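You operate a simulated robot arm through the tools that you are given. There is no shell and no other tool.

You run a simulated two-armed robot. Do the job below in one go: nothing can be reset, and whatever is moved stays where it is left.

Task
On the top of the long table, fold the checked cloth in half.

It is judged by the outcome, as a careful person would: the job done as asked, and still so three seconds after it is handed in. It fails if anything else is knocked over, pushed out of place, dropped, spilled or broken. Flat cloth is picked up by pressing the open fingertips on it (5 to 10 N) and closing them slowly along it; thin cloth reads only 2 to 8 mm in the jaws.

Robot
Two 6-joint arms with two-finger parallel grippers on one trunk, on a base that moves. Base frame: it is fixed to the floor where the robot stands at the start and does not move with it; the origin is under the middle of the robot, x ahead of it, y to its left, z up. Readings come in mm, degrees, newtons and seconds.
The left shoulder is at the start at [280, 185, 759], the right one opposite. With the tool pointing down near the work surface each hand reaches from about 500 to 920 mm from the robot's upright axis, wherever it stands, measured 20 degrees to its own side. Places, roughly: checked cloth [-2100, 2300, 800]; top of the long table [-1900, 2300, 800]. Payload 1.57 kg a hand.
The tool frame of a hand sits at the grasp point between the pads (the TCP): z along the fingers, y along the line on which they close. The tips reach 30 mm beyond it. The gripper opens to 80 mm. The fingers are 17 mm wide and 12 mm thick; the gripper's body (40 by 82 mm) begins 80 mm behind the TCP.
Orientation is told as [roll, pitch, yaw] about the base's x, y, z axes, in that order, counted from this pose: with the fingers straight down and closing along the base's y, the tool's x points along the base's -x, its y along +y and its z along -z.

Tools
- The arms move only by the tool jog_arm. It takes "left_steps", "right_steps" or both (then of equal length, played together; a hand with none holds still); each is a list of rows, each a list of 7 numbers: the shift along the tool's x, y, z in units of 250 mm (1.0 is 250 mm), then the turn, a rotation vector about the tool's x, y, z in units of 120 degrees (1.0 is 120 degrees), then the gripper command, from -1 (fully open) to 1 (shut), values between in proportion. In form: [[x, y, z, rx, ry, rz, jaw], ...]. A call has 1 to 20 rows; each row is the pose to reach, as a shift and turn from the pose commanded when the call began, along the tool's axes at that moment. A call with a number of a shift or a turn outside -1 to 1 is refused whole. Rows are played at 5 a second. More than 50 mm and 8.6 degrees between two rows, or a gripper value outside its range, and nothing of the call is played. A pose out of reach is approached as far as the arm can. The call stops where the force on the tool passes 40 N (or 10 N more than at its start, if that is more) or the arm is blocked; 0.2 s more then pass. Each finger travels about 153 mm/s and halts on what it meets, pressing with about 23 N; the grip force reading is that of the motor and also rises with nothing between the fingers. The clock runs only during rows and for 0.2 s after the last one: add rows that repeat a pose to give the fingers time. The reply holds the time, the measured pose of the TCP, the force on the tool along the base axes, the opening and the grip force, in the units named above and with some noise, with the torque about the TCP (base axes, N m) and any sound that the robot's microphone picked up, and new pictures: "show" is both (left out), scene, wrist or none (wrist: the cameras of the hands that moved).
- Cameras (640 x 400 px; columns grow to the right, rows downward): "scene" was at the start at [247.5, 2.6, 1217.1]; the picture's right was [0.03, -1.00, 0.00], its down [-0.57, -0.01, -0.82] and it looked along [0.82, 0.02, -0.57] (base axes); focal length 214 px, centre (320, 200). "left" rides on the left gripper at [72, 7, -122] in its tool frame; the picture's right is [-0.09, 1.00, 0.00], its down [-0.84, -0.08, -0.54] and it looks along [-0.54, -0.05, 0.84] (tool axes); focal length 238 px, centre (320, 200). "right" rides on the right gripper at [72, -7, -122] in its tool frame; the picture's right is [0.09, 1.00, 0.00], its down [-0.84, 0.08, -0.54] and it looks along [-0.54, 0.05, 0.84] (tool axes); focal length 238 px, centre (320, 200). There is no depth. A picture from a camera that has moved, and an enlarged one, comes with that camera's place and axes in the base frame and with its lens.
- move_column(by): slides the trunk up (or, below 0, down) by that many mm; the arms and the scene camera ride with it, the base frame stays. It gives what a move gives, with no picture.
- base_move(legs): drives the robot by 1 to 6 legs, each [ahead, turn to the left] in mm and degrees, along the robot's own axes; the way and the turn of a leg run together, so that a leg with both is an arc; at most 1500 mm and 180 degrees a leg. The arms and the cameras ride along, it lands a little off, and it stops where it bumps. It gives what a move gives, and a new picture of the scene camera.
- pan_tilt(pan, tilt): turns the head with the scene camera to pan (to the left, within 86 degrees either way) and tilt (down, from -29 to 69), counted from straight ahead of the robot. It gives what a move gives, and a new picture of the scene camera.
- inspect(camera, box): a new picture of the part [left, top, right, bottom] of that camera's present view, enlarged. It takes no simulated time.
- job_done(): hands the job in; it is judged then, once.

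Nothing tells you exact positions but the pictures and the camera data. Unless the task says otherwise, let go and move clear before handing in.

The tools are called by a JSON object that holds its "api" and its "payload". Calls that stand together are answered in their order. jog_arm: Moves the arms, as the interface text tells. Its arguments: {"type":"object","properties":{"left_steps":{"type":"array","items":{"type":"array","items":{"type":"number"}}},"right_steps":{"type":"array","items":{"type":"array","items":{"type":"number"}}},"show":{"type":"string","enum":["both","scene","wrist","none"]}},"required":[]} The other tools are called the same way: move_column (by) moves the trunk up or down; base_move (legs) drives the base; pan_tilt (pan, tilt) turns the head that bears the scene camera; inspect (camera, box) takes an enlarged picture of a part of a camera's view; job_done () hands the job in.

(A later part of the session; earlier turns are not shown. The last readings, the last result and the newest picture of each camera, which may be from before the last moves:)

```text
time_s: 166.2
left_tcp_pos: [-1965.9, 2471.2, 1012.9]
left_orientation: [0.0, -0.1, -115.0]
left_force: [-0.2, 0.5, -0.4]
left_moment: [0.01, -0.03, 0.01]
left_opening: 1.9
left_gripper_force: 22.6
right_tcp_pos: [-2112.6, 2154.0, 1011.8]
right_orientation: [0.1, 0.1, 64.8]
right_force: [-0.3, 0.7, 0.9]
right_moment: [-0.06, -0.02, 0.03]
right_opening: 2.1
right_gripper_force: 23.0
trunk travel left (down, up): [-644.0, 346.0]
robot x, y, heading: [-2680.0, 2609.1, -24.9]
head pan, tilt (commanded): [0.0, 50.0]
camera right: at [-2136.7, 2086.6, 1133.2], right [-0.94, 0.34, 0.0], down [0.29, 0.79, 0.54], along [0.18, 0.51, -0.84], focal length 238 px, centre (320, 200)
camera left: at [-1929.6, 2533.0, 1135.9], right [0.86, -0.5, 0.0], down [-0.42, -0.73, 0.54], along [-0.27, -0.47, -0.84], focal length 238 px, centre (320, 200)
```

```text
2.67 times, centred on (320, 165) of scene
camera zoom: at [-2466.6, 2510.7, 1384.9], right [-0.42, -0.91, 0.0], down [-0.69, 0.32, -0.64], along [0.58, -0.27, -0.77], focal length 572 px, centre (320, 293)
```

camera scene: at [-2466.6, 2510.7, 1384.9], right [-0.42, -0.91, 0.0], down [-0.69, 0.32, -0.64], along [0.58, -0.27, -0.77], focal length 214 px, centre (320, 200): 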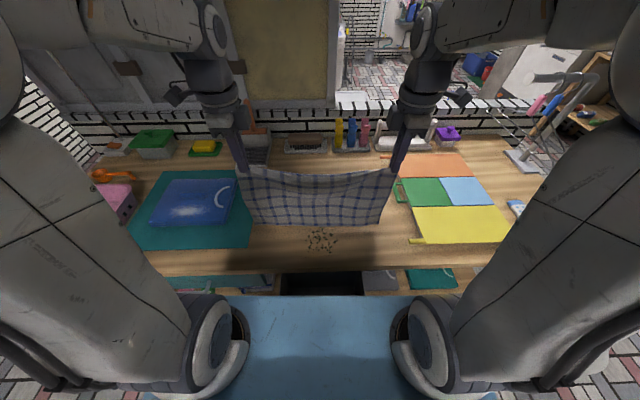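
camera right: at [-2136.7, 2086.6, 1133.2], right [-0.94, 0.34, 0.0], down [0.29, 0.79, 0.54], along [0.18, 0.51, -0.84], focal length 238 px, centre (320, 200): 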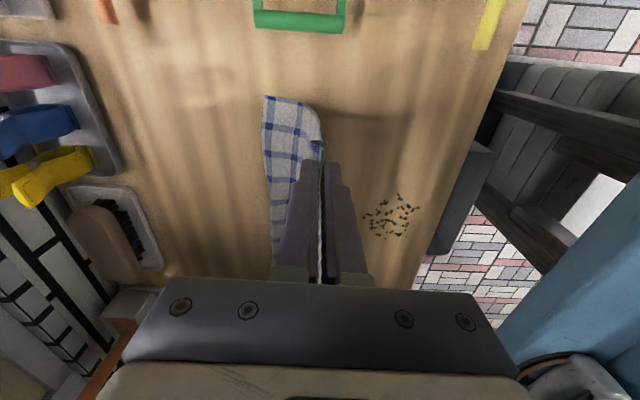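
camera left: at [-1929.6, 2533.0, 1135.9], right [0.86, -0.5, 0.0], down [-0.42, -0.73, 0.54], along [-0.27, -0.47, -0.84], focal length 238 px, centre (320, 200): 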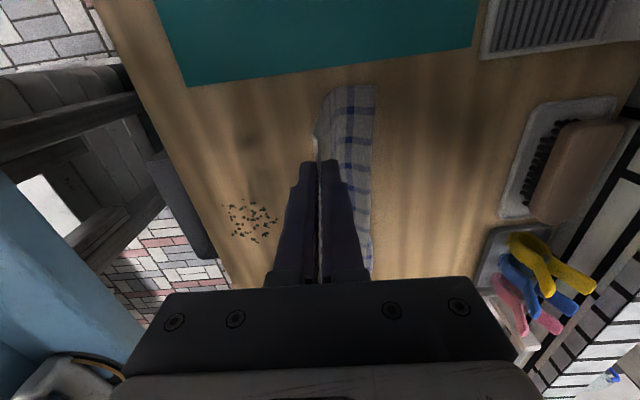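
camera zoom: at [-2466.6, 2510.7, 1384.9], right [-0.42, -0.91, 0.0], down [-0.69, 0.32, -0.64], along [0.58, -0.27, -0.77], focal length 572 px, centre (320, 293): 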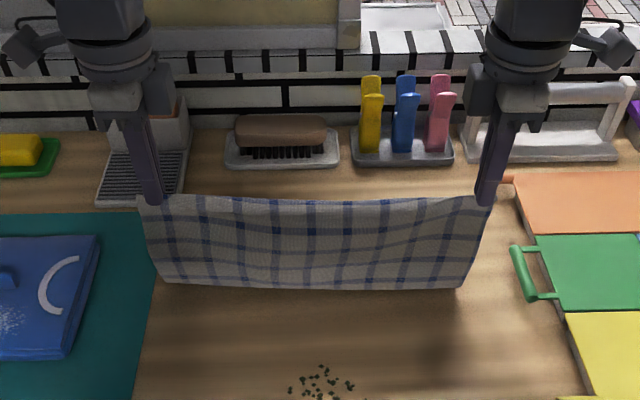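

It works: the near edge now lies forward at ~782 mm with the cloth trailing back under the hands. I continue back and down to lay the rest of the lower half.

{"api": "jog_arm", "payload": {"left_steps": [[0, -0.048, 0.048, 0, 0, 0, 1], [0, -0.096, 0.1, 0, 0, 0, 1], [0, -0.144, 0.152, 0, 0, 0, 1], [0, -0.192, 0.204, 0, 0, 0, 1], [0, -0.232, 0.256, 0, 0, 0, 1], [0, -0.264, 0.3, 0, 0, 0, 1], [0, -0.28, 0.336, 0, 0, 0, 1], [0, -0.28, 0.336, 0, 0, 0, 1]], "right_steps": [[0, 0.048, 0.048, 0, 0, 0, 1], [0, 0.096, 0.1, 0, 0, 0, 1], [0, 0.144, 0.152, 0, 0, 0, 1], [0, 0.192, 0.204, 0, 0, 0, 1], [0, 0.232, 0.256, 0, 0, 0, 1], [0, 0.264, 0.3, 0, 0, 0, 1], [0, 0.28, 0.336, 0, 0, 0, 1], [0, 0.28, 0.336, 0, 0, 0, 1]], "show": "wrist"}}

{"api": "inspect", "payload": {"camera": "scene", "box": [200, 110, 440, 260]}}

```text
time_s: 168.0
left_tcp_pos: [-2029.5, 2499.4, 928.8]
left_orientation: [0.0, -0.1, -115.0]
left_force: [-0.3, -0.2, 0.5]
left_moment: [0.0, -0.02, -0.02]
left_opening: 1.9
left_gripper_force: 23.1
right_tcp_pos: [-2176.3, 2183.5, 927.4]
right_orientation: [0.1, 0.1, 64.9]
right_force: [0.3, -0.1, -0.1]
right_moment: [0.02, -0.03, -0.02]
right_opening: 2.2
right_gripper_force: 23.4
trunk travel left (down, up): [-644.0, 346.0]
robot x, y, heading: [-2679.5, 2609.4, -25.0]
head pan, tilt (commanded): [0.0, 50.0]
camera right: at [-2200.1, 2116.2, 1049.3], right [-0.94, 0.34, 0.0], down [0.28, 0.79, 0.54], along [0.18, 0.51, -0.84], focal length 238 px, centre (320, 200)
camera left: at [-1992.9, 2562.4, 1051.4], right [0.86, -0.5, 0.0], down [-0.42, -0.73, 0.54], along [-0.27, -0.47, -0.84], focal length 238 px, centre (320, 200)
```

right: 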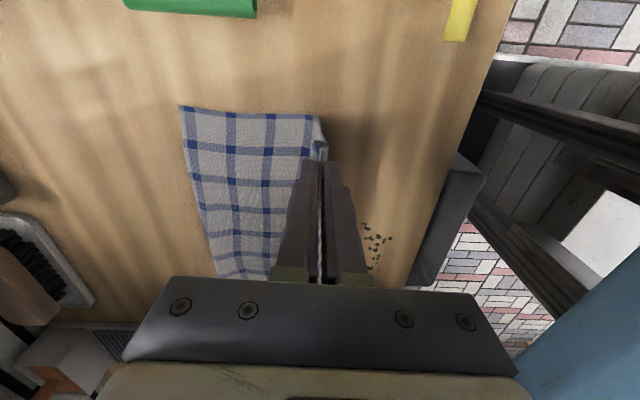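
left: 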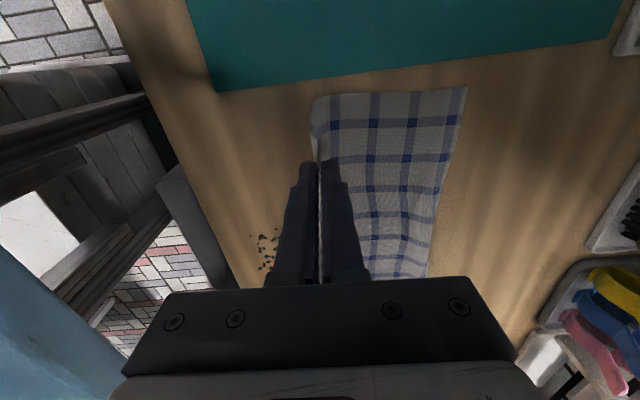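

```text
2.67 times, centred on (320, 185) of scene
camera zoom: at [-2466.5, 2510.6, 1384.9], right [-0.42, -0.91, 0.0], down [-0.69, 0.32, -0.64], along [0.58, -0.27, -0.77], focal length 572 px, centre (320, 240)
```

zoom: 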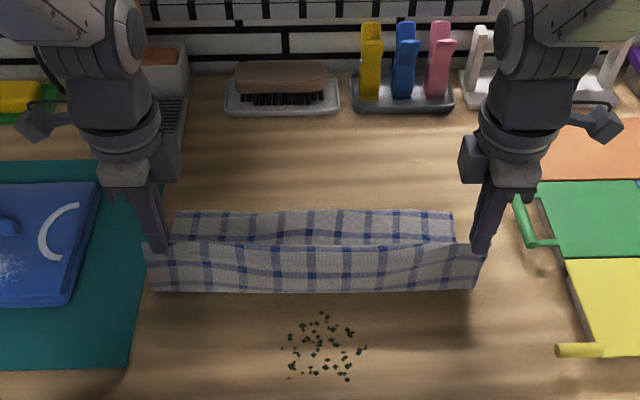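

The lower half lies flat from ~640 to ~778 mm, and the rest stands above the crease. Now I swing the hands forward and down so that the upper half folds over onto it, edge to edge.

{"api": "jog_arm", "payload": {"left_steps": [[0.002, 0.032, 0, 0, 0, 0, 1], [0.004, 0.08, 0.008, 0, 0, 0, 1], [0.006, 0.128, 0.024, 0, 0, 0, 1], [0.008, 0.176, 0.048, 0, 0, 0, 1], [0.01, 0.22, 0.076, 0, 0, 0, 1], [0.012, 0.264, 0.112, 0, 0, 0, 1], [0.014, 0.304, 0.152, 0, 0, 0, 1], [0.016, 0.336, 0.196, 0, 0, 0, 1], [0.018, 0.364, 0.244, 0, 0, 0, 1], [0.02, 0.384, 0.292, 0, 0, 0, 1], [0.022, 0.396, 0.32, 0, 0, 0, 1], [0.022, 0.396, 0.32, 0, 0, 0, 1]], "right_steps": [[-0.002, -0.032, 0, 0, 0, 0, 1], [-0.004, -0.08, 0.008, 0, 0, 0, 1], [-0.006, -0.128, 0.024, 0, 0, 0, 1], [-0.008, -0.176, 0.048, 0, 0, 0, 1], [-0.01, -0.22, 0.076, 0, 0, 0, 1], [-0.012, -0.264, 0.112, 0, 0, 0, 1], [-0.014, -0.304, 0.152, 0, 0, 0, 1], [-0.016, -0.336, 0.196, 0, 0, 0, 1], [-0.018, -0.364, 0.244, 0, 0, 0, 1], [-0.02, -0.384, 0.292, 0, 0, 0, 1], [-0.022, -0.396, 0.32, 0, 0, 0, 1], [-0.022, -0.396, 0.32, 0, 0, 0, 1]], "show": "wrist"}}

{"api": "inspect", "payload": {"camera": "scene", "box": [200, 110, 440, 260]}}

{"api": "inspect", "payload": {"camera": "left", "box": [200, 80, 440, 230]}}

{"api": "inspect", "payload": {"camera": "right", "box": [200, 80, 440, 230]}}

```text
time_s: 170.6
left_tcp_pos: [-1935.7, 2463.5, 848.3]
left_orientation: [0.0, 0.0, -115.0]
left_force: [-0.2, -0.2, 0.1]
left_moment: [0.01, -0.01, -0.01]
left_opening: 2.0
left_gripper_force: 22.7
right_tcp_pos: [-2082.9, 2147.6, 846.9]
right_orientation: [0.1, -0.1, 64.9]
right_force: [0.3, 0.3, 0.4]
right_moment: [-0.02, -0.03, -0.05]
right_opening: 2.4
right_gripper_force: 23.6
trunk travel left (down, up): [-644.0, 346.0]
robot x, y, heading: [-2686.2, 2614.4, -24.8]
head pan, tilt (commanded): [0.0, 50.0]
camera right: at [-2106.9, 2079.7, 968.5], right [-0.94, 0.34, 0.0], down [0.29, 0.79, 0.54], along [0.18, 0.51, -0.84], focal length 238 px, centre (320, 200)
camera left: at [-1900.4, 2525.8, 971.3], right [0.86, -0.5, 0.0], down [-0.42, -0.73, 0.54], along [-0.27, -0.47, -0.84], focal length 238 px, centre (320, 200)
```

right: 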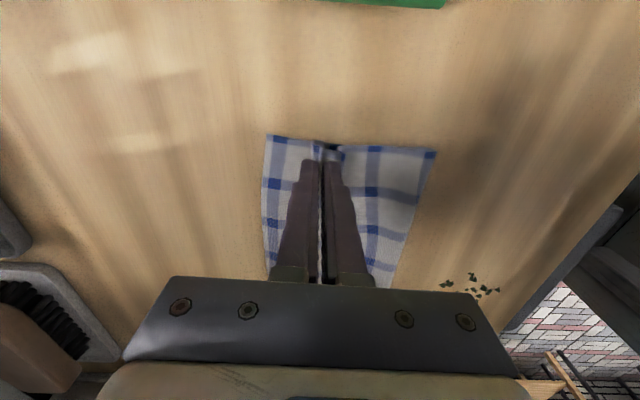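
left: 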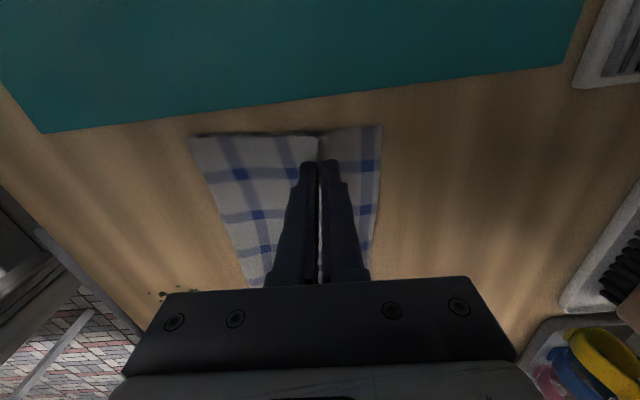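

```text
2.67 times, centred on (320, 185) of scene
camera zoom: at [-2466.5, 2510.6, 1384.8], right [-0.42, -0.91, 0.0], down [-0.69, 0.32, -0.64], along [0.58, -0.27, -0.77], focal length 572 px, centre (320, 240)
```

zoom: 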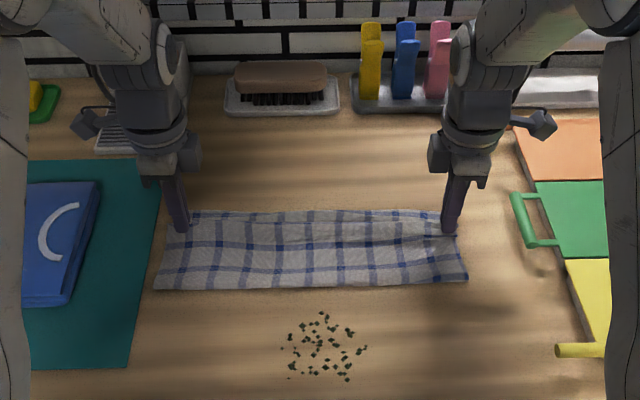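

```text
2.67 times, centred on (320, 155) of left
camera zoom: at [-1900.4, 2525.8, 971.3], right [0.86, -0.5, 0.0], down [-0.42, -0.73, 0.54], along [-0.27, -0.47, -0.84], focal length 636 px, centre (320, 320)
```

zoom: 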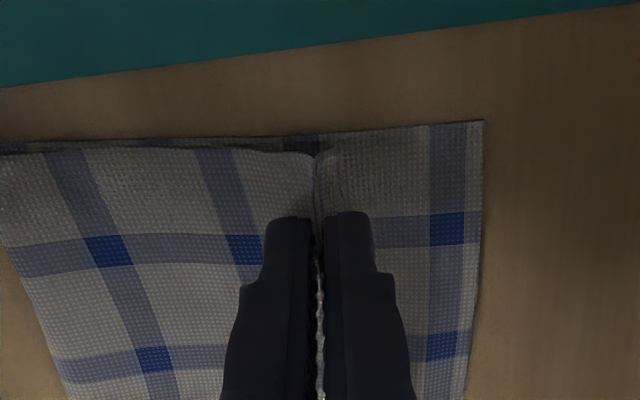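

```text
2.67 times, centred on (320, 155) of right
camera zoom: at [-2106.9, 2079.7, 968.5], right [-0.94, 0.34, 0.0], down [0.29, 0.79, 0.54], along [0.18, 0.51, -0.84], focal length 636 px, centre (320, 320)
```

zoom: 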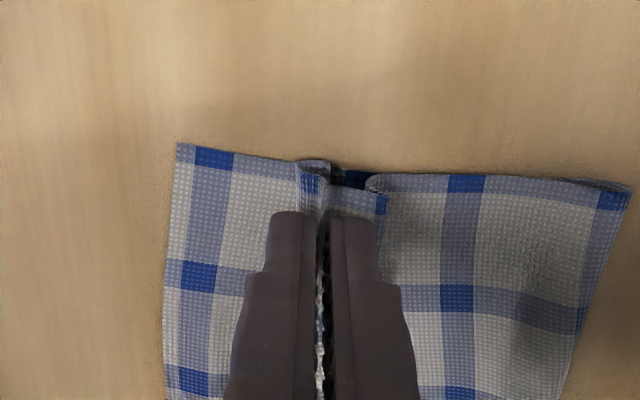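

The upper half is nearly down, with edges lining up. I ease forward a few mm and lower to contact.

{"api": "jog_arm", "payload": {"left_steps": [[0, 0.012, 0.016, 0, 0, 0, 1], [0, 0.024, 0.032, 0, 0, 0, 1], [0, 0.024, 0.048, 0, 0, 0, 1], [0, 0.024, 0.054, 0, 0, 0, 1], [0, 0.024, 0.054, 0, 0, 0, 1]], "right_steps": [[0, -0.012, 0.016, 0, 0, 0, 1], [0, -0.024, 0.03, 0, 0, 0, 1], [0, -0.024, 0.044, 0, 0, 0, 1], [0, -0.024, 0.048, 0, 0, 0, 1], [0, -0.024, 0.048, 0, 0, 0, 1]], "show": "none"}}

{"api": "inspect", "payload": {"camera": "left", "box": [200, 80, 440, 230]}}

{"api": "inspect", "payload": {"camera": "right", "box": [200, 80, 440, 230]}}

```text
time_s: 171.8
left_tcp_pos: [-1932.2, 2460.0, 834.3]
left_orientation: [0.0, 0.1, -114.8]
left_force: [-1.0, -0.1, -0.4]
left_moment: [-0.01, -0.01, 0.05]
left_opening: 2.0
left_gripper_force: 23.6
right_tcp_pos: [-2077.4, 2144.6, 835.5]
right_orientation: [0.2, 0.1, 64.9]
right_force: [0.4, 0.3, -0.2]
right_moment: [0.01, -0.05, 0.04]
right_opening: 2.0
right_gripper_force: 22.9
trunk travel left (down, up): [-644.0, 346.0]
robot x, y, heading: [-2681.7, 2610.1, -24.8]
head pan, tilt (commanded): [0.0, 50.0]
```

```text
2.67 times, centred on (320, 155) of left
camera zoom: at [-1896.5, 2522.6, 957.9], right [0.86, -0.5, 0.0], down [-0.42, -0.73, 0.54], along [-0.27, -0.47, -0.84], focal length 636 px, centre (320, 320)
```

zoom: 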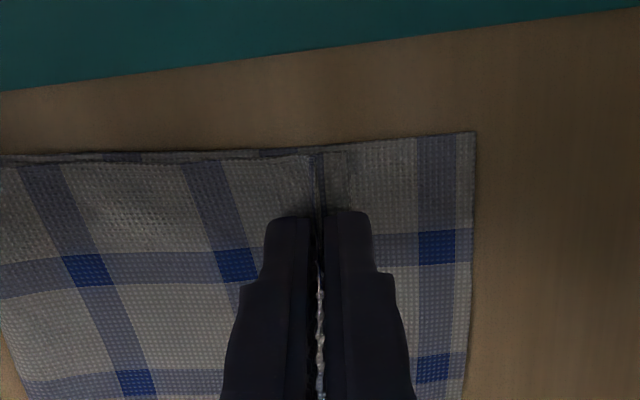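

```text
2.67 times, centred on (320, 155) of right
camera zoom: at [-2101.8, 2076.5, 956.8], right [-0.94, 0.34, 0.0], down [0.29, 0.79, 0.54], along [0.18, 0.51, -0.84], focal length 636 px, centre (320, 320)
```

zoom: 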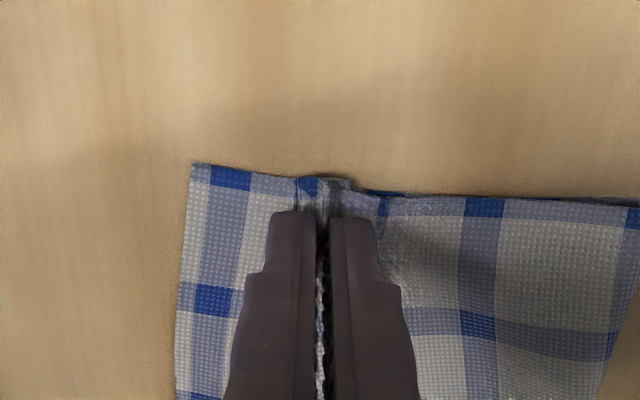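

The held edge is still ~12 mm short of the lower edge once the pinch flattens out, so I pull forward slightly before releasing.

{"api": "jog_arm", "payload": {"left_steps": [[0, 0.012, -0.008, 0, 0, 0, 1], [0, 0.024, -0.008, 0, 0, 0, 1], [0, 0.036, -0.008, 0, 0, 0, 1], [0, 0.048, -0.008, 0, 0, 0, 1], [0, 0.05, 0, 0, 0, 0, 1], [0, 0.05, 0, 0, 0, 0, 1]], "right_steps": [[0, -0.01, -0.008, 0, 0, 0, 1], [0, -0.02, -0.008, 0, 0, 0, 1], [0, -0.03, -0.008, 0, 0, 0, 1], [0, -0.04, -0.008, 0, 0, 0, 1], [0, -0.04, 0, 0, 0, 0, 1], [0, -0.04, 0, 0, 0, 0, 1]], "show": "none"}}

{"api": "inspect", "payload": {"camera": "left", "box": [200, 80, 440, 230]}}

{"api": "inspect", "payload": {"camera": "right", "box": [200, 80, 440, 230]}}

{"api": "inspect", "payload": {"camera": "scene", "box": [240, 140, 400, 240]}}

```text
time_s: 173.2
left_tcp_pos: [-1919.3, 2454.1, 834.4]
left_orientation: [0.0, 0.0, -114.9]
left_force: [-0.3, 0.2, 0.2]
left_moment: [0.01, -0.01, 0.02]
left_opening: 2.3
left_gripper_force: 23.3
right_tcp_pos: [-2068.6, 2140.2, 835.5]
right_orientation: [0.1, 0.1, 64.8]
right_force: [-0.5, 0.5, 1.0]
right_moment: [0.01, -0.02, 0.03]
right_opening: 2.0
right_gripper_force: 22.5
trunk travel left (down, up): [-644.0, 346.0]
robot x, y, heading: [-2677.6, 2608.4, -24.8]
head pan, tilt (commanded): [0.0, 50.0]
```

```text
2.67 times, centred on (320, 155) of left
camera zoom: at [-1884.1, 2517.0, 957.2], right [0.86, -0.5, 0.0], down [-0.42, -0.73, 0.54], along [-0.27, -0.47, -0.84], focal length 636 px, centre (320, 320)
```

zoom: 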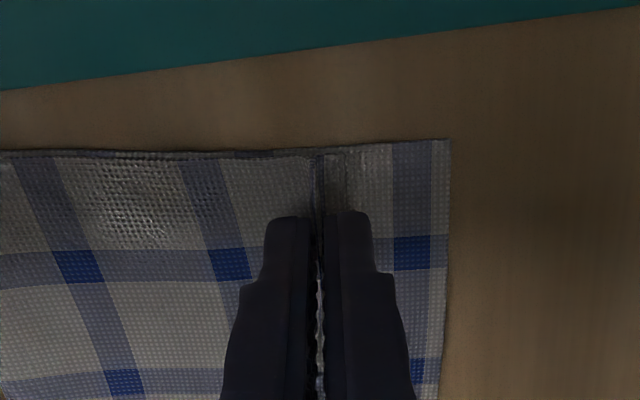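

```text
2.67 times, centred on (320, 155) of right
camera zoom: at [-2093.2, 2072.3, 958.1], right [-0.94, 0.34, 0.0], down [0.29, 0.79, 0.54], along [0.18, 0.51, -0.84], focal length 636 px, centre (320, 320)
```

zoom: 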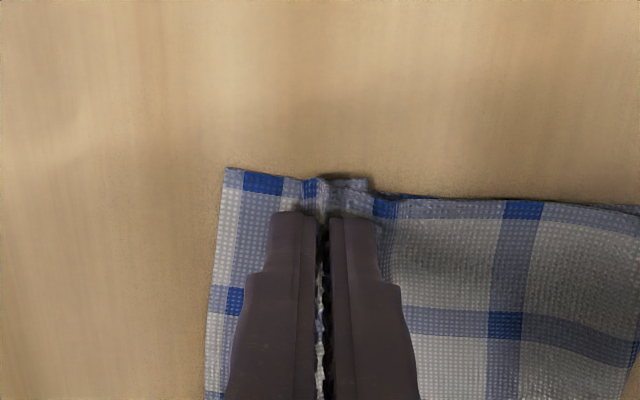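

```text
4.00 times, centred on (320, 190) of scene
camera zoom: at [-2466.6, 2510.7, 1384.9], right [-0.42, -0.91, 0.0], down [-0.69, 0.32, -0.64], along [0.58, -0.27, -0.77], focal length 858 px, centre (320, 240)
```

zoom: 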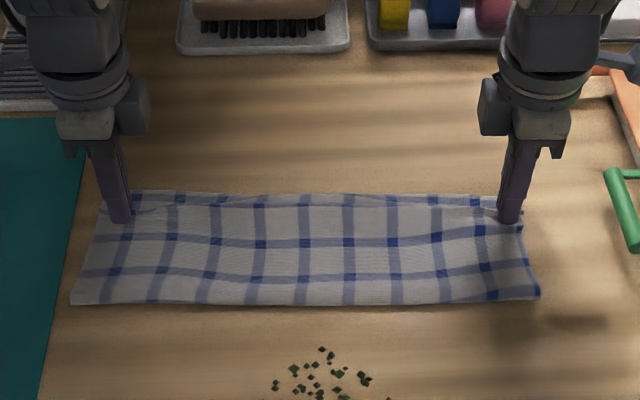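

{"api": "jog_arm", "payload": {"left_steps": [[0, 0, 0.004, 0, 0, 0, 1], [0, 0, 0.006, 0, 0, 0, 1], [0, 0, 0.006, 0, 0, 0, 1]], "right_steps": [[0, 0, 0.003, 0, 0, 0, 1], [0, 0, 0.005, 0, 0, 0, 1], [0, 0, 0.005, 0, 0, 0, 1]], "show": "none"}}

```text
time_s: 174.0
left_tcp_pos: [-1920.5, 2454.1, 833.8]
left_orientation: [0.0, 0.0, -115.0]
left_force: [-2.0, -1.0, 4.7]
left_moment: [-0.03, 0.02, 0.01]
left_opening: 2.0
left_gripper_force: 22.9
right_tcp_pos: [-2068.8, 2140.2, 834.8]
right_orientation: [0.1, 0.0, 64.9]
right_force: [-0.1, 0.0, 1.0]
right_moment: [-0.02, 0.01, -0.02]
right_opening: 2.0
right_gripper_force: 22.6
trunk travel left (down, up): [-644.0, 346.0]
robot x, y, heading: [-2678.2, 2608.0, -25.1]
head pan, tilt (commanded): [0.0, 50.0]
```

Light contact reached. I open slowly while moving the hands forward, so the far fingers spread the pinched fold out toward the edge.

{"api": "jog_arm", "payload": {"left_steps": [[0, 0, -0.001, 0, 0, 0, 1], [0, 0.005, -0.001, 0, 0, 0, 0.94], [0, 0.01, -0.001, 0, 0, 0, 0.88], [0, 0.015, -0.001, 0, 0, 0, 0.82], [0, 0.02, -0.001, 0, 0, 0, 0.76], [0, 0.025, -0.001, 0, 0, 0, 0.7], [0, 0.03, -0.001, 0, 0, 0, 0.64], [0, 0.035, -0.001, 0, 0, 0, 0.58], [0, 0.04, -0.001, 0, 0, 0, 0.52], [0, 0.045, -0.001, 0, 0, 0, 0.46], [0, 0.048, -0.001, 0, 0, 0, 0.4], [0, 0.048, -0.02, 0, 0, 0, 0.4], [0, 0.048, -0.08, 0, 0, 0, 0.4], [0, 0.048, -0.16, 0, 0, 0, 0.4], [0, 0.048, -0.26, 0, 0, 0, 0.4]], "right_steps": [[0, 0, 0.003, 0, 0, 0, 1], [0, -0.005, 0.003, 0, 0, 0, 0.94], [0, -0.01, 0.003, 0, 0, 0, 0.88], [0, -0.015, 0.003, 0, 0, 0, 0.82], [0, -0.02, 0.003, 0, 0, 0, 0.76], [0, -0.025, 0.003, 0, 0, 0, 0.7], [0, -0.03, 0.003, 0, 0, 0, 0.64], [0, -0.035, 0.003, 0, 0, 0, 0.58], [0, -0.04, 0.003, 0, 0, 0, 0.52], [0, -0.045, 0.003, 0, 0, 0, 0.46], [0, -0.048, 0.003, 0, 0, 0, 0.4], [0, -0.048, -0.02, 0, 0, 0, 0.4], [0, -0.048, -0.08, 0, 0, 0, 0.4], [0, -0.048, -0.16, 0, 0, 0, 0.4], [0, -0.048, -0.26, 0, 0, 0, 0.4]]}}

{"api": "inspect", "payload": {"camera": "scene", "box": [240, 140, 400, 240]}}

{"api": "inspect", "payload": {"camera": "left", "box": [160, 80, 400, 230]}}

{"api": "inspect", "payload": {"camera": "right", "box": [240, 80, 480, 230]}}

```text
time_s: 177.2
left_tcp_pos: [-1910.5, 2448.9, 898.3]
left_orientation: [-0.1, 0.0, -114.9]
left_force: [0.6, 0.0, 0.8]
left_moment: [0.02, 0.03, 0.03]
left_opening: 24.0
left_gripper_force: 0.1
right_tcp_pos: [-2059.3, 2134.5, 899.0]
right_orientation: [0.2, 0.0, 64.9]
right_force: [-0.1, -0.1, -0.2]
right_moment: [0.02, 0.01, -0.01]
right_opening: 23.8
right_gripper_force: 0.0
trunk travel left (down, up): [-644.0, 346.0]
robot x, y, heading: [-2681.9, 2614.5, -24.9]
head pan, tilt (commanded): [0.0, 50.0]
camera scene: at [-2466.2, 2510.5, 1384.8], right [-0.42, -0.91, 0.0], down [-0.69, 0.32, -0.64], along [0.58, -0.27, -0.77], focal length 214 px, centre (320, 200)
camera right: at [-2082.8, 2066.3, 1020.1], right [-0.94, 0.34, 0.0], down [0.29, 0.79, 0.54], along [0.18, 0.51, -0.84], focal length 238 px, centre (320, 200)
camera left: at [-1874.2, 2511.3, 1020.7], right [0.86, -0.5, 0.0], down [-0.42, -0.73, 0.54], along [-0.27, -0.47, -0.84], focal length 238 px, centre (320, 200)
```

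scene: 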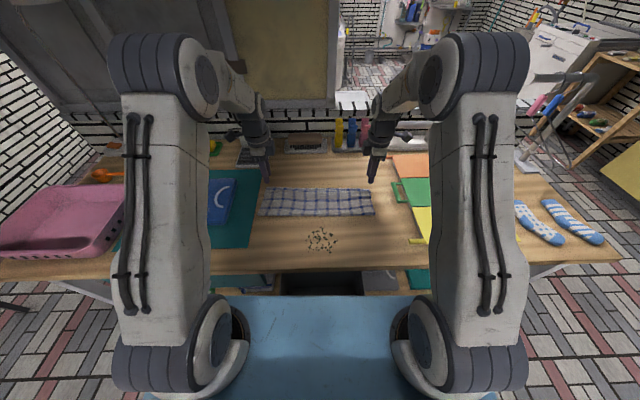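
right: 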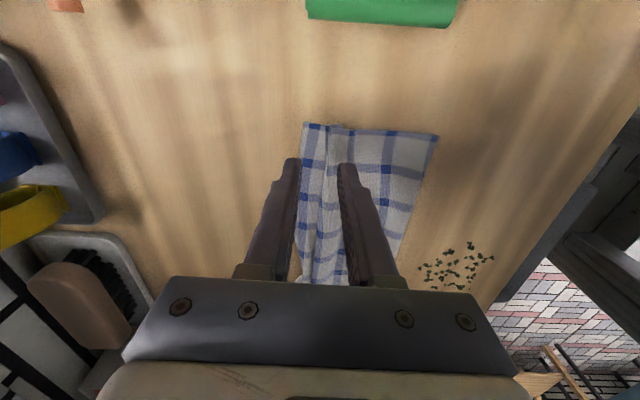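
left: 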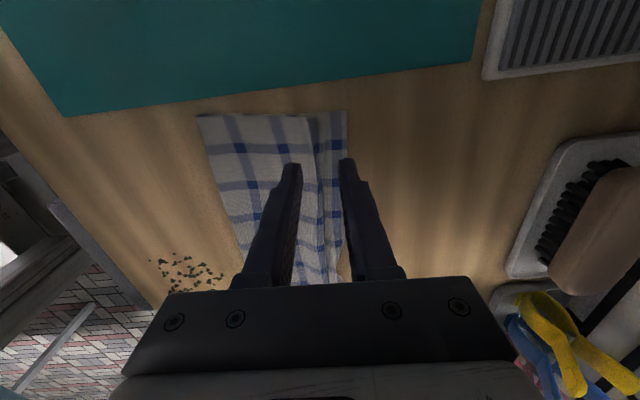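

```text
4.00 times, centred on (320, 190) of scene
camera zoom: at [-2466.2, 2510.5, 1384.8], right [-0.42, -0.91, 0.0], down [-0.69, 0.32, -0.64], along [0.58, -0.27, -0.77], focal length 858 px, centre (320, 240)
```

zoom: 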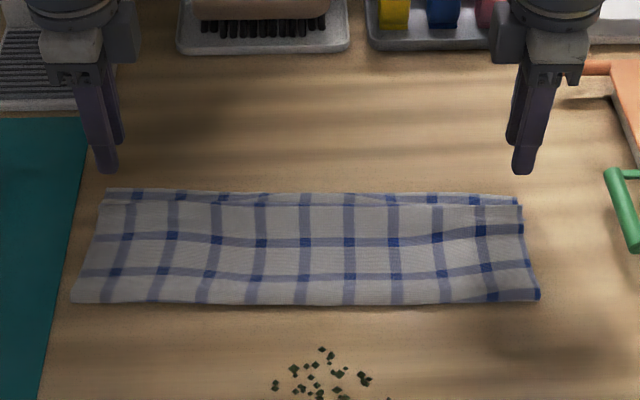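

```text
2.67 times, centred on (280, 155) of left
camera zoom: at [-1874.2, 2511.3, 1020.7], right [0.86, -0.5, 0.0], down [-0.42, -0.73, 0.54], along [-0.27, -0.47, -0.84], focal length 636 px, centre (427, 320)
```

zoom: 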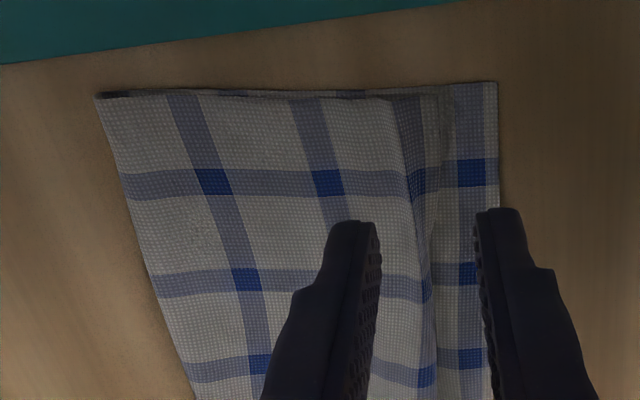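

```text
2.67 times, centred on (360, 155) of right
camera zoom: at [-2082.8, 2066.3, 1020.1], right [-0.94, 0.34, 0.0], down [0.29, 0.79, 0.54], along [0.18, 0.51, -0.84], focal length 636 px, centre (213, 320)
```

zoom: 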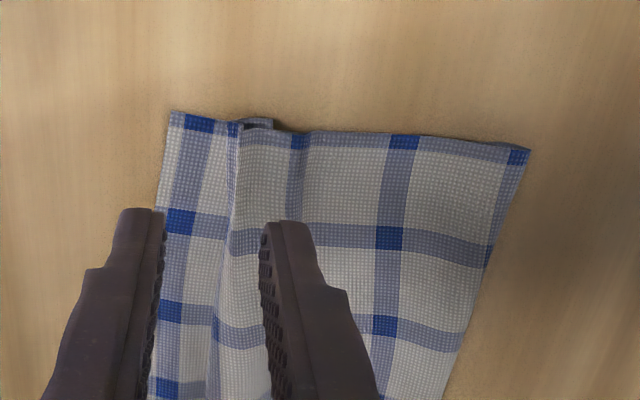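

The cloth is now properly folded, with the top edge a bit (~15–20 mm) short of the lower edge because of a small leftover ripple. Let me look closely.

{"api": "inspect", "payload": {"camera": "scene", "box": [250, 175, 330, 225]}}

{"api": "inspect", "payload": {"camera": "scene", "box": [310, 175, 390, 225]}}

{"api": "inspect", "payload": {"camera": "left", "box": [280, 105, 360, 155]}}

{"api": "inspect", "payload": {"camera": "right", "box": [290, 115, 370, 165]}}

```text
8.00 times, centred on (290, 200) of scene
camera zoom: at [-2466.2, 2510.5, 1384.8], right [-0.42, -0.91, 0.0], down [-0.69, 0.32, -0.64], along [0.58, -0.27, -0.77], focal length 1716 px, centre (560, 200)
```

zoom: 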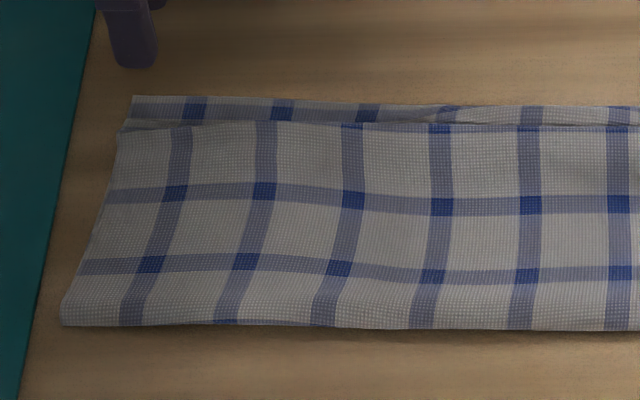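

```text
8.00 times, centred on (350, 200) of scene
camera zoom: at [-2466.2, 2510.5, 1384.8], right [-0.42, -0.91, 0.0], down [-0.69, 0.32, -0.64], along [0.58, -0.27, -0.77], focal length 1716 px, centre (80, 200)
```

zoom: 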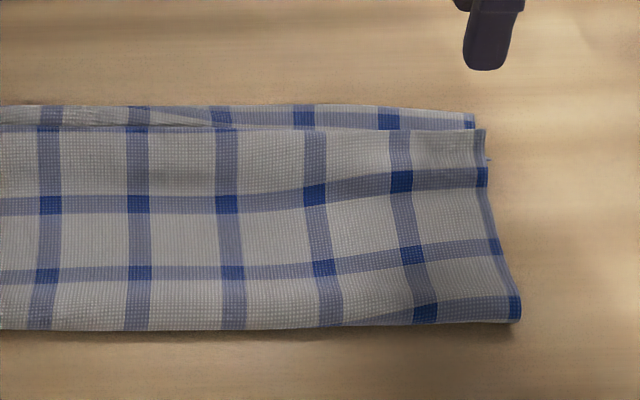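

```text
8.00 times, centred on (320, 130) of left
camera zoom: at [-1874.2, 2511.3, 1020.7], right [0.86, -0.5, 0.0], down [-0.42, -0.73, 0.54], along [-0.27, -0.47, -0.84], focal length 1907 px, centre (320, 760)
```

zoom: 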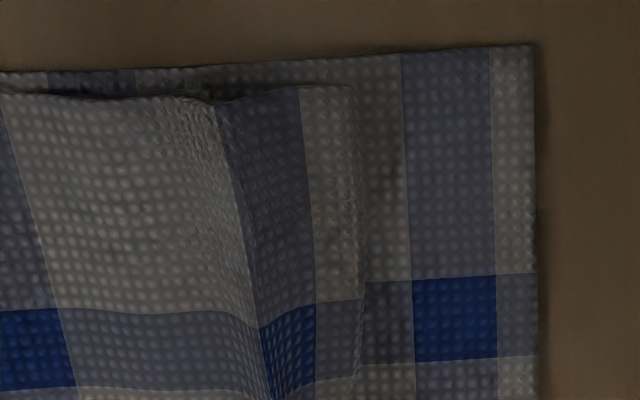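

```text
8.00 times, centred on (330, 140) of right
camera zoom: at [-2082.8, 2066.3, 1020.1], right [-0.94, 0.34, 0.0], down [0.29, 0.79, 0.54], along [0.18, 0.51, -0.84], focal length 1907 px, centre (240, 680)
```

zoom: 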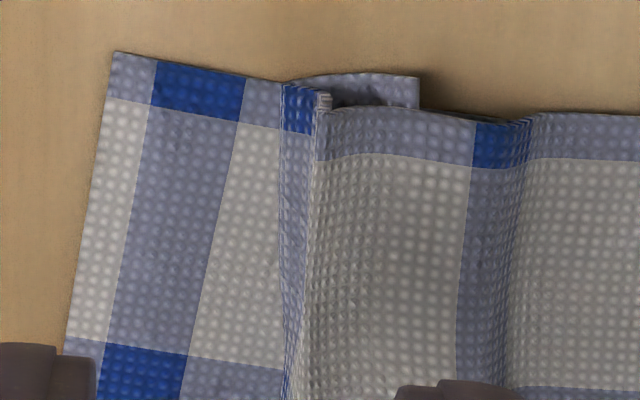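

The fold is right, but the top edge is ~18 mm short and slightly rippled at the corners. I'll straighten it: turn the hands back, take only the top layer near its corners with a sideways pinch, and draw it forward.

{"api": "jog_arm", "payload": {"left_steps": [[-0.004, -0.009, 0, 0, 0, -0.068, 0.25], [-0.008, -0.018, 0, 0, 0, -0.136, 0.25], [-0.012, -0.028, 0, 0, 0, -0.204, 0.25], [-0.016, -0.037, 0, 0, 0, -0.272, 0.25], [-0.02, -0.047, 0, 0, 0, -0.34, 0.25], [-0.024, -0.056, 0, 0, 0, -0.408, 0.25], [-0.028, -0.065, 0, 0, 0, -0.476, 0.25], [-0.032, -0.075, 0, 0, 0, -0.544, 0.25], [-0.036, -0.084, 0, 0, 0, -0.612, 0.25], [-0.04, -0.094, 0, 0, 0, -0.68, 0.25], [-0.043, -0.103, 0, 0, 0, -0.75, 0.25], [-0.043, -0.103, 0.06, 0, 0, -0.75, 0.25], [-0.043, -0.103, 0.12, 0, 0, -0.75, 0.25], [-0.043, -0.103, 0.12, 0, 0, -0.75, 0.25]], "right_steps": [[-0.006, 0.009, 0, 0, 0, 0.068, 0.25], [-0.012, 0.017, 0, 0, 0, 0.136, 0.25], [-0.018, 0.026, 0, 0, 0, 0.204, 0.25], [-0.024, 0.035, 0, 0, 0, 0.272, 0.25], [-0.03, 0.043, 0, 0, 0, 0.34, 0.25], [-0.036, 0.052, 0, 0, 0, 0.408, 0.25], [-0.042, 0.06, 0, 0, 0, 0.476, 0.25], [-0.048, 0.069, 0, 0, 0, 0.544, 0.25], [-0.054, 0.078, 0, 0, 0, 0.612, 0.25], [-0.06, 0.086, 0, 0, 0, 0.68, 0.25], [-0.064, 0.095, 0, 0, 0, 0.75, 0.25], [-0.064, 0.095, 0.06, 0, 0, 0.75, 0.25], [-0.064, 0.095, 0.12, 0, 0, 0.75, 0.25], [-0.064, 0.095, 0.12, 0, 0, 0.75, 0.25]], "show": "wrist"}}

{"api": "inspect", "payload": {"camera": "left", "box": [240, 100, 440, 225]}}

{"api": "inspect", "payload": {"camera": "right", "box": [220, 100, 420, 225]}}

```text
time_s: 180.2
left_tcp_pos: [-1938.3, 2450.5, 868.6]
left_orientation: [0.0, 0.0, -25.0]
left_force: [-0.4, 0.7, 0.3]
left_moment: [0.0, 0.0, 0.01]
left_opening: 30.1
left_gripper_force: 0.0
right_tcp_pos: [-2071.5, 2160.3, 869.2]
right_orientation: [0.0, 0.2, -25.2]
right_force: [-1.0, 0.7, 1.1]
right_moment: [0.01, 0.02, 0.01]
right_opening: 30.1
right_gripper_force: 0.0
trunk travel left (down, up): [-644.0, 346.0]
robot x, y, heading: [-2682.5, 2606.4, -24.8]
head pan, tilt (commanded): [0.0, 50.0]
camera right: at [-2139.7, 2184.2, 990.9], right [0.34, 0.94, 0.0], down [0.79, -0.29, 0.54], along [0.51, -0.18, -0.84], focal length 238 px, centre (320, 200)
camera left: at [-2000.3, 2487.4, 990.8], right [0.5, 0.86, 0.0], down [0.73, -0.42, 0.54], along [0.47, -0.27, -0.84], focal length 238 px, centre (320, 200)
```

right: 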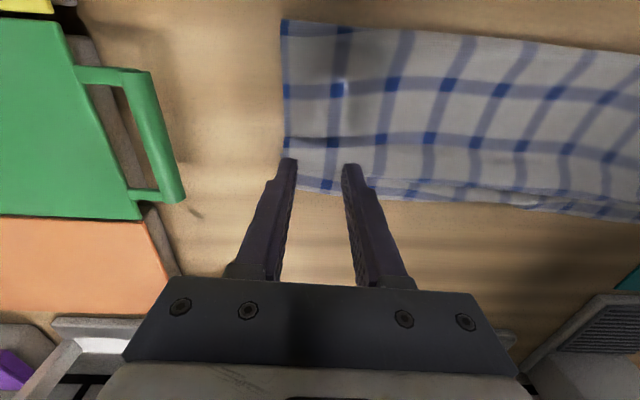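
left: 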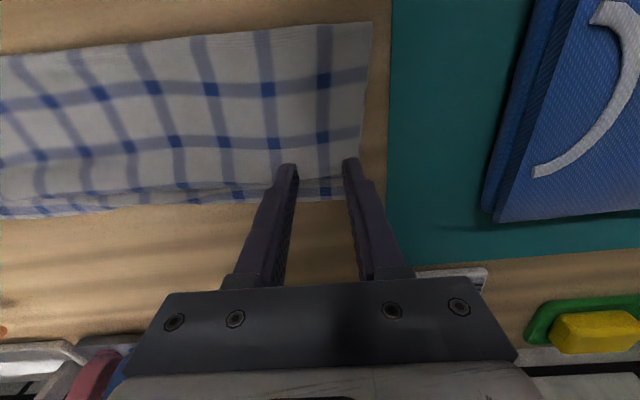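

```text
3.20 times, centred on (340, 162) of left
camera zoom: at [-2000.3, 2487.4, 990.8], right [0.5, 0.86, 0.0], down [0.73, -0.42, 0.54], along [0.47, -0.27, -0.84], focal length 763 px, centre (256, 320)
```

zoom: 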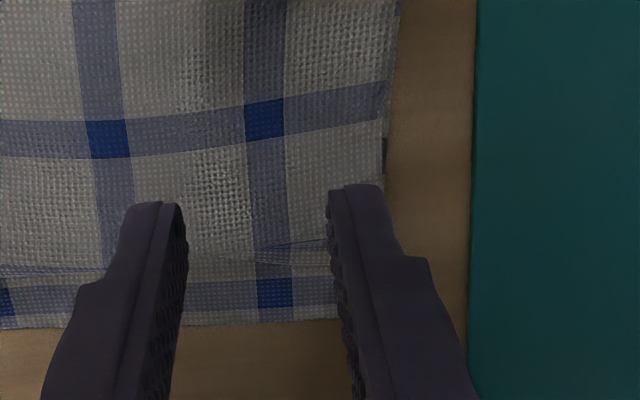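

```text
3.20 times, centred on (320, 162) of right
camera zoom: at [-2139.7, 2184.2, 990.9], right [0.34, 0.94, 0.0], down [0.79, -0.29, 0.54], along [0.51, -0.18, -0.84], focal length 763 px, centre (320, 320)
```

zoom: 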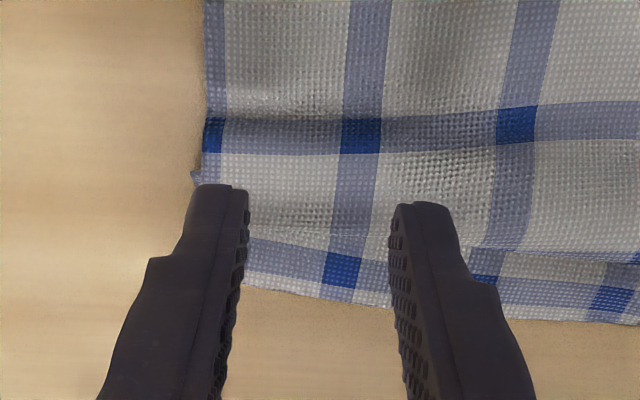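

I align the pinch spots on the top layer and descend.

{"api": "jog_arm", "payload": {"left_steps": [[-0.01, -0.006, 0.04, 0, 0, 0, 0.25], [-0.02, -0.012, 0.08, 0, 0, 0, 0.25], [-0.02, -0.012, 0.11, 0, 0, 0, 0.25], [-0.02, -0.012, 0.128, 0, 0, 0, 0.25], [-0.02, -0.012, 0.128, 0, 0, 0, 0.25]], "right_steps": [[0, 0.01, 0.04, 0, 0, 0, 0.25], [0, 0.02, 0.08, 0, 0, 0, 0.25], [0, 0.02, 0.11, 0, 0, 0, 0.25], [0, 0.02, 0.128, 0, 0, 0, 0.25], [0, 0.02, 0.128, 0, 0, 0, 0.25]], "show": "none"}}

```text
time_s: 181.4
left_tcp_pos: [-1935.8, 2445.4, 836.7]
left_orientation: [-0.1, 0.0, -24.8]
left_force: [-0.3, -0.2, -0.6]
left_moment: [0.02, -0.02, -0.01]
left_opening: 30.2
left_gripper_force: 0.1
right_tcp_pos: [-2069.5, 2164.1, 837.8]
right_orientation: [0.0, 0.1, -25.1]
right_force: [0.5, 0.7, -0.4]
right_moment: [-0.03, -0.02, 0.0]
right_opening: 30.2
right_gripper_force: 0.1
trunk travel left (down, up): [-644.0, 346.0]
robot x, y, heading: [-2680.9, 2609.7, -24.9]
head pan, tilt (commanded): [0.0, 50.0]
```

{"api": "jog_arm", "payload": {"left_steps": [[0, 0, 0.006, 0, 0, 0, 0.25], [0, 0, 0.01, 0, 0, 0, 0.25], [0, 0, 0.01, 0, 0, 0, 0.25]], "right_steps": [[0, 0, 0.008, 0, 0, 0, 0.25], [0, 0, 0.013, 0, 0, 0, 0.25], [0, 0, 0.013, 0, 0, 0, 0.25]], "show": "none"}}

```text
time_s: 182.2
left_tcp_pos: [-1935.5, 2446.0, 833.6]
left_orientation: [0.1, 0.0, -24.9]
left_force: [-0.8, 0.6, 0.3]
left_moment: [0.0, -0.02, 0.01]
left_opening: 30.1
left_gripper_force: 0.1
right_tcp_pos: [-2070.6, 2164.2, 834.2]
right_orientation: [0.0, 0.0, -25.0]
right_force: [-0.4, -0.8, 0.8]
right_moment: [0.02, 0.0, 0.02]
right_opening: 30.1
right_gripper_force: 0.0
trunk travel left (down, up): [-644.0, 346.0]
robot x, y, heading: [-2680.6, 2612.2, -24.8]
head pan, tilt (commanded): [0.0, 50.0]
```

{"api": "jog_arm", "payload": {"left_steps": [[0, 0, 0.005, 0, 0, 0, 0.25], [0, 0, 0.005, 0, 0, 0, 0.25]], "right_steps": [[0, 0, 0.004, 0, 0, 0, 0.25], [0, 0, 0.004, 0, 0, 0, 0.25]], "show": "none"}}

```text
time_s: 182.8
left_tcp_pos: [-1934.1, 2446.0, 832.2]
left_orientation: [0.0, 0.0, -24.8]
left_force: [-0.9, -0.3, 1.6]
left_moment: [-0.01, -0.01, 0.0]
left_opening: 30.4
left_gripper_force: 0.2
right_tcp_pos: [-2070.9, 2164.8, 833.4]
right_orientation: [0.0, 0.0, -25.1]
right_force: [0.2, 0.0, 2.9]
right_moment: [-0.01, -0.04, 0.0]
right_opening: 29.9
right_gripper_force: 0.1
trunk travel left (down, up): [-644.0, 346.0]
robot x, y, heading: [-2681.9, 2607.7, -25.1]
head pan, tilt (commanded): [0.0, 50.0]
```

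{"api": "jog_arm", "payload": {"left_steps": [[0, 0, 0.0025, 0, 0, 0, 0.25], [0, 0, 0.0025, 0, 0, 0, 0.32], [0, 0, 0.0025, 0, 0, 0, 0.39], [0, 0, 0.0025, 0, 0, 0, 0.46], [0, 0, 0.0025, 0, 0, 0, 0.53], [0, 0, 0.0025, 0, 0, 0, 0.6], [0, 0, 0.0025, 0, 0, 0, 0.67], [0, 0, 0.0025, 0, 0, 0, 0.74], [0, 0, 0.0025, 0, 0, 0, 0.81], [0, 0, 0.0025, 0, 0, 0, 0.88], [0, 0, 0.0025, 0, 0, 0, 0.95], [0, 0, 0.0025, 0, 0, 0, 1], [0, 0, 0.0025, 0, 0, 0, 1]], "right_steps": [[0, 0, 0.001, 0, 0, 0, 0.25], [0, 0, 0.001, 0, 0, 0, 0.32], [0, 0, 0.001, 0, 0, 0, 0.39], [0, 0, 0.001, 0, 0, 0, 0.46], [0, 0, 0.001, 0, 0, 0, 0.53], [0, 0, 0.001, 0, 0, 0, 0.6], [0, 0, 0.001, 0, 0, 0, 0.67], [0, 0, 0.001, 0, 0, 0, 0.74], [0, 0, 0.001, 0, 0, 0, 0.81], [0, 0, 0.001, 0, 0, 0, 0.88], [0, 0, 0.001, 0, 0, 0, 0.95], [0, 0, 0.001, 0, 0, 0, 1], [0, 0, 0.001, 0, 0, 0, 1]], "show": "wrist"}}

{"api": "inspect", "payload": {"camera": "left", "box": [240, 100, 440, 225]}}

{"api": "inspect", "payload": {"camera": "right", "box": [220, 100, 420, 225]}}

```text
time_s: 185.6
left_tcp_pos: [-1934.0, 2445.8, 833.6]
left_orientation: [0.0, -0.1, -25.0]
left_force: [-2.3, -2.9, 4.8]
left_moment: [-0.05, 0.1, 0.0]
left_opening: 3.7
left_gripper_force: 23.4
right_tcp_pos: [-2069.2, 2165.4, 833.5]
right_orientation: [0.0, 0.0, -25.1]
right_force: [0.5, 0.5, 8.2]
right_moment: [-0.02, -0.06, 0.0]
right_opening: 0.0
right_gripper_force: 21.4
trunk travel left (down, up): [-644.0, 346.0]
robot x, y, heading: [-2681.8, 2611.5, -24.9]
head pan, tilt (commanded): [0.0, 50.0]
camera right: at [-2138.7, 2189.2, 954.8], right [0.34, 0.94, 0.0], down [0.79, -0.28, 0.54], along [0.51, -0.18, -0.84], focal length 238 px, centre (320, 200)
camera left: at [-1997.1, 2482.8, 955.2], right [0.5, 0.86, 0.0], down [0.73, -0.42, 0.54], along [0.47, -0.27, -0.84], focal length 238 px, centre (320, 200)
```

right: 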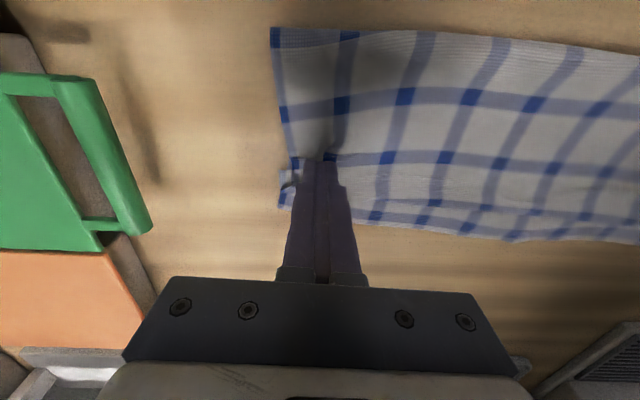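
left: 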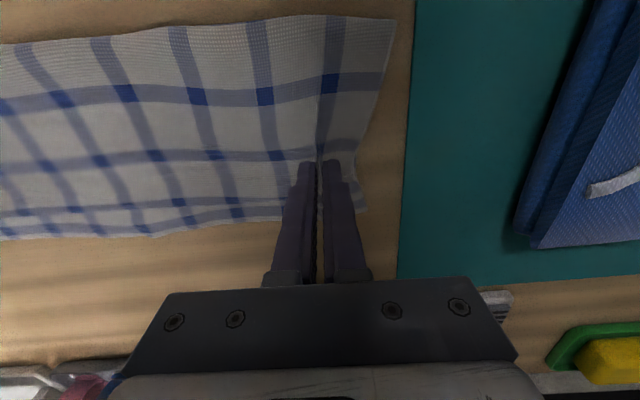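

```text
3.20 times, centred on (340, 162) of left
camera zoom: at [-1997.1, 2482.8, 955.2], right [0.5, 0.86, 0.0], down [0.73, -0.42, 0.54], along [0.47, -0.27, -0.84], focal length 763 px, centre (256, 320)
```

zoom: 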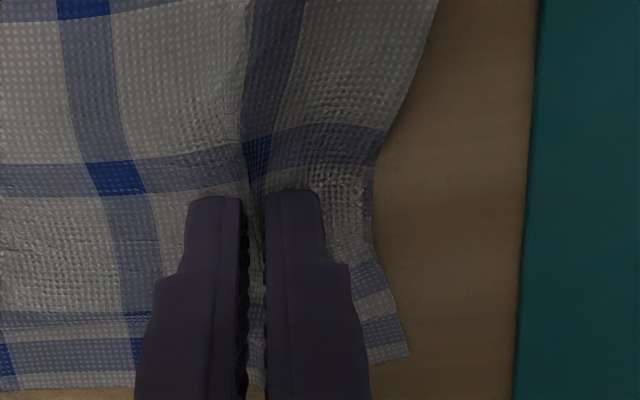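

```text
3.20 times, centred on (320, 162) of right
camera zoom: at [-2138.7, 2189.2, 954.8], right [0.34, 0.94, 0.0], down [0.79, -0.28, 0.54], along [0.51, -0.18, -0.84], focal length 763 px, centre (320, 320)
```

zoom: 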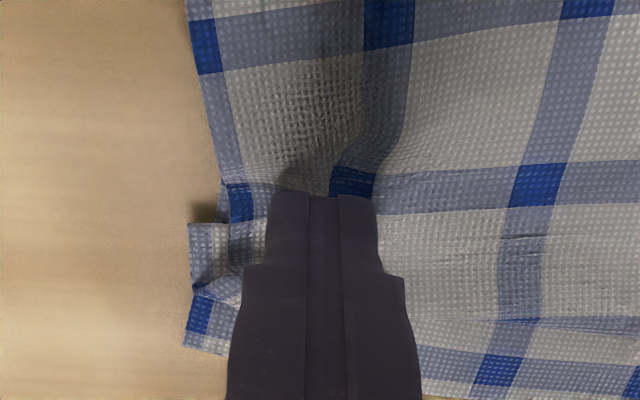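

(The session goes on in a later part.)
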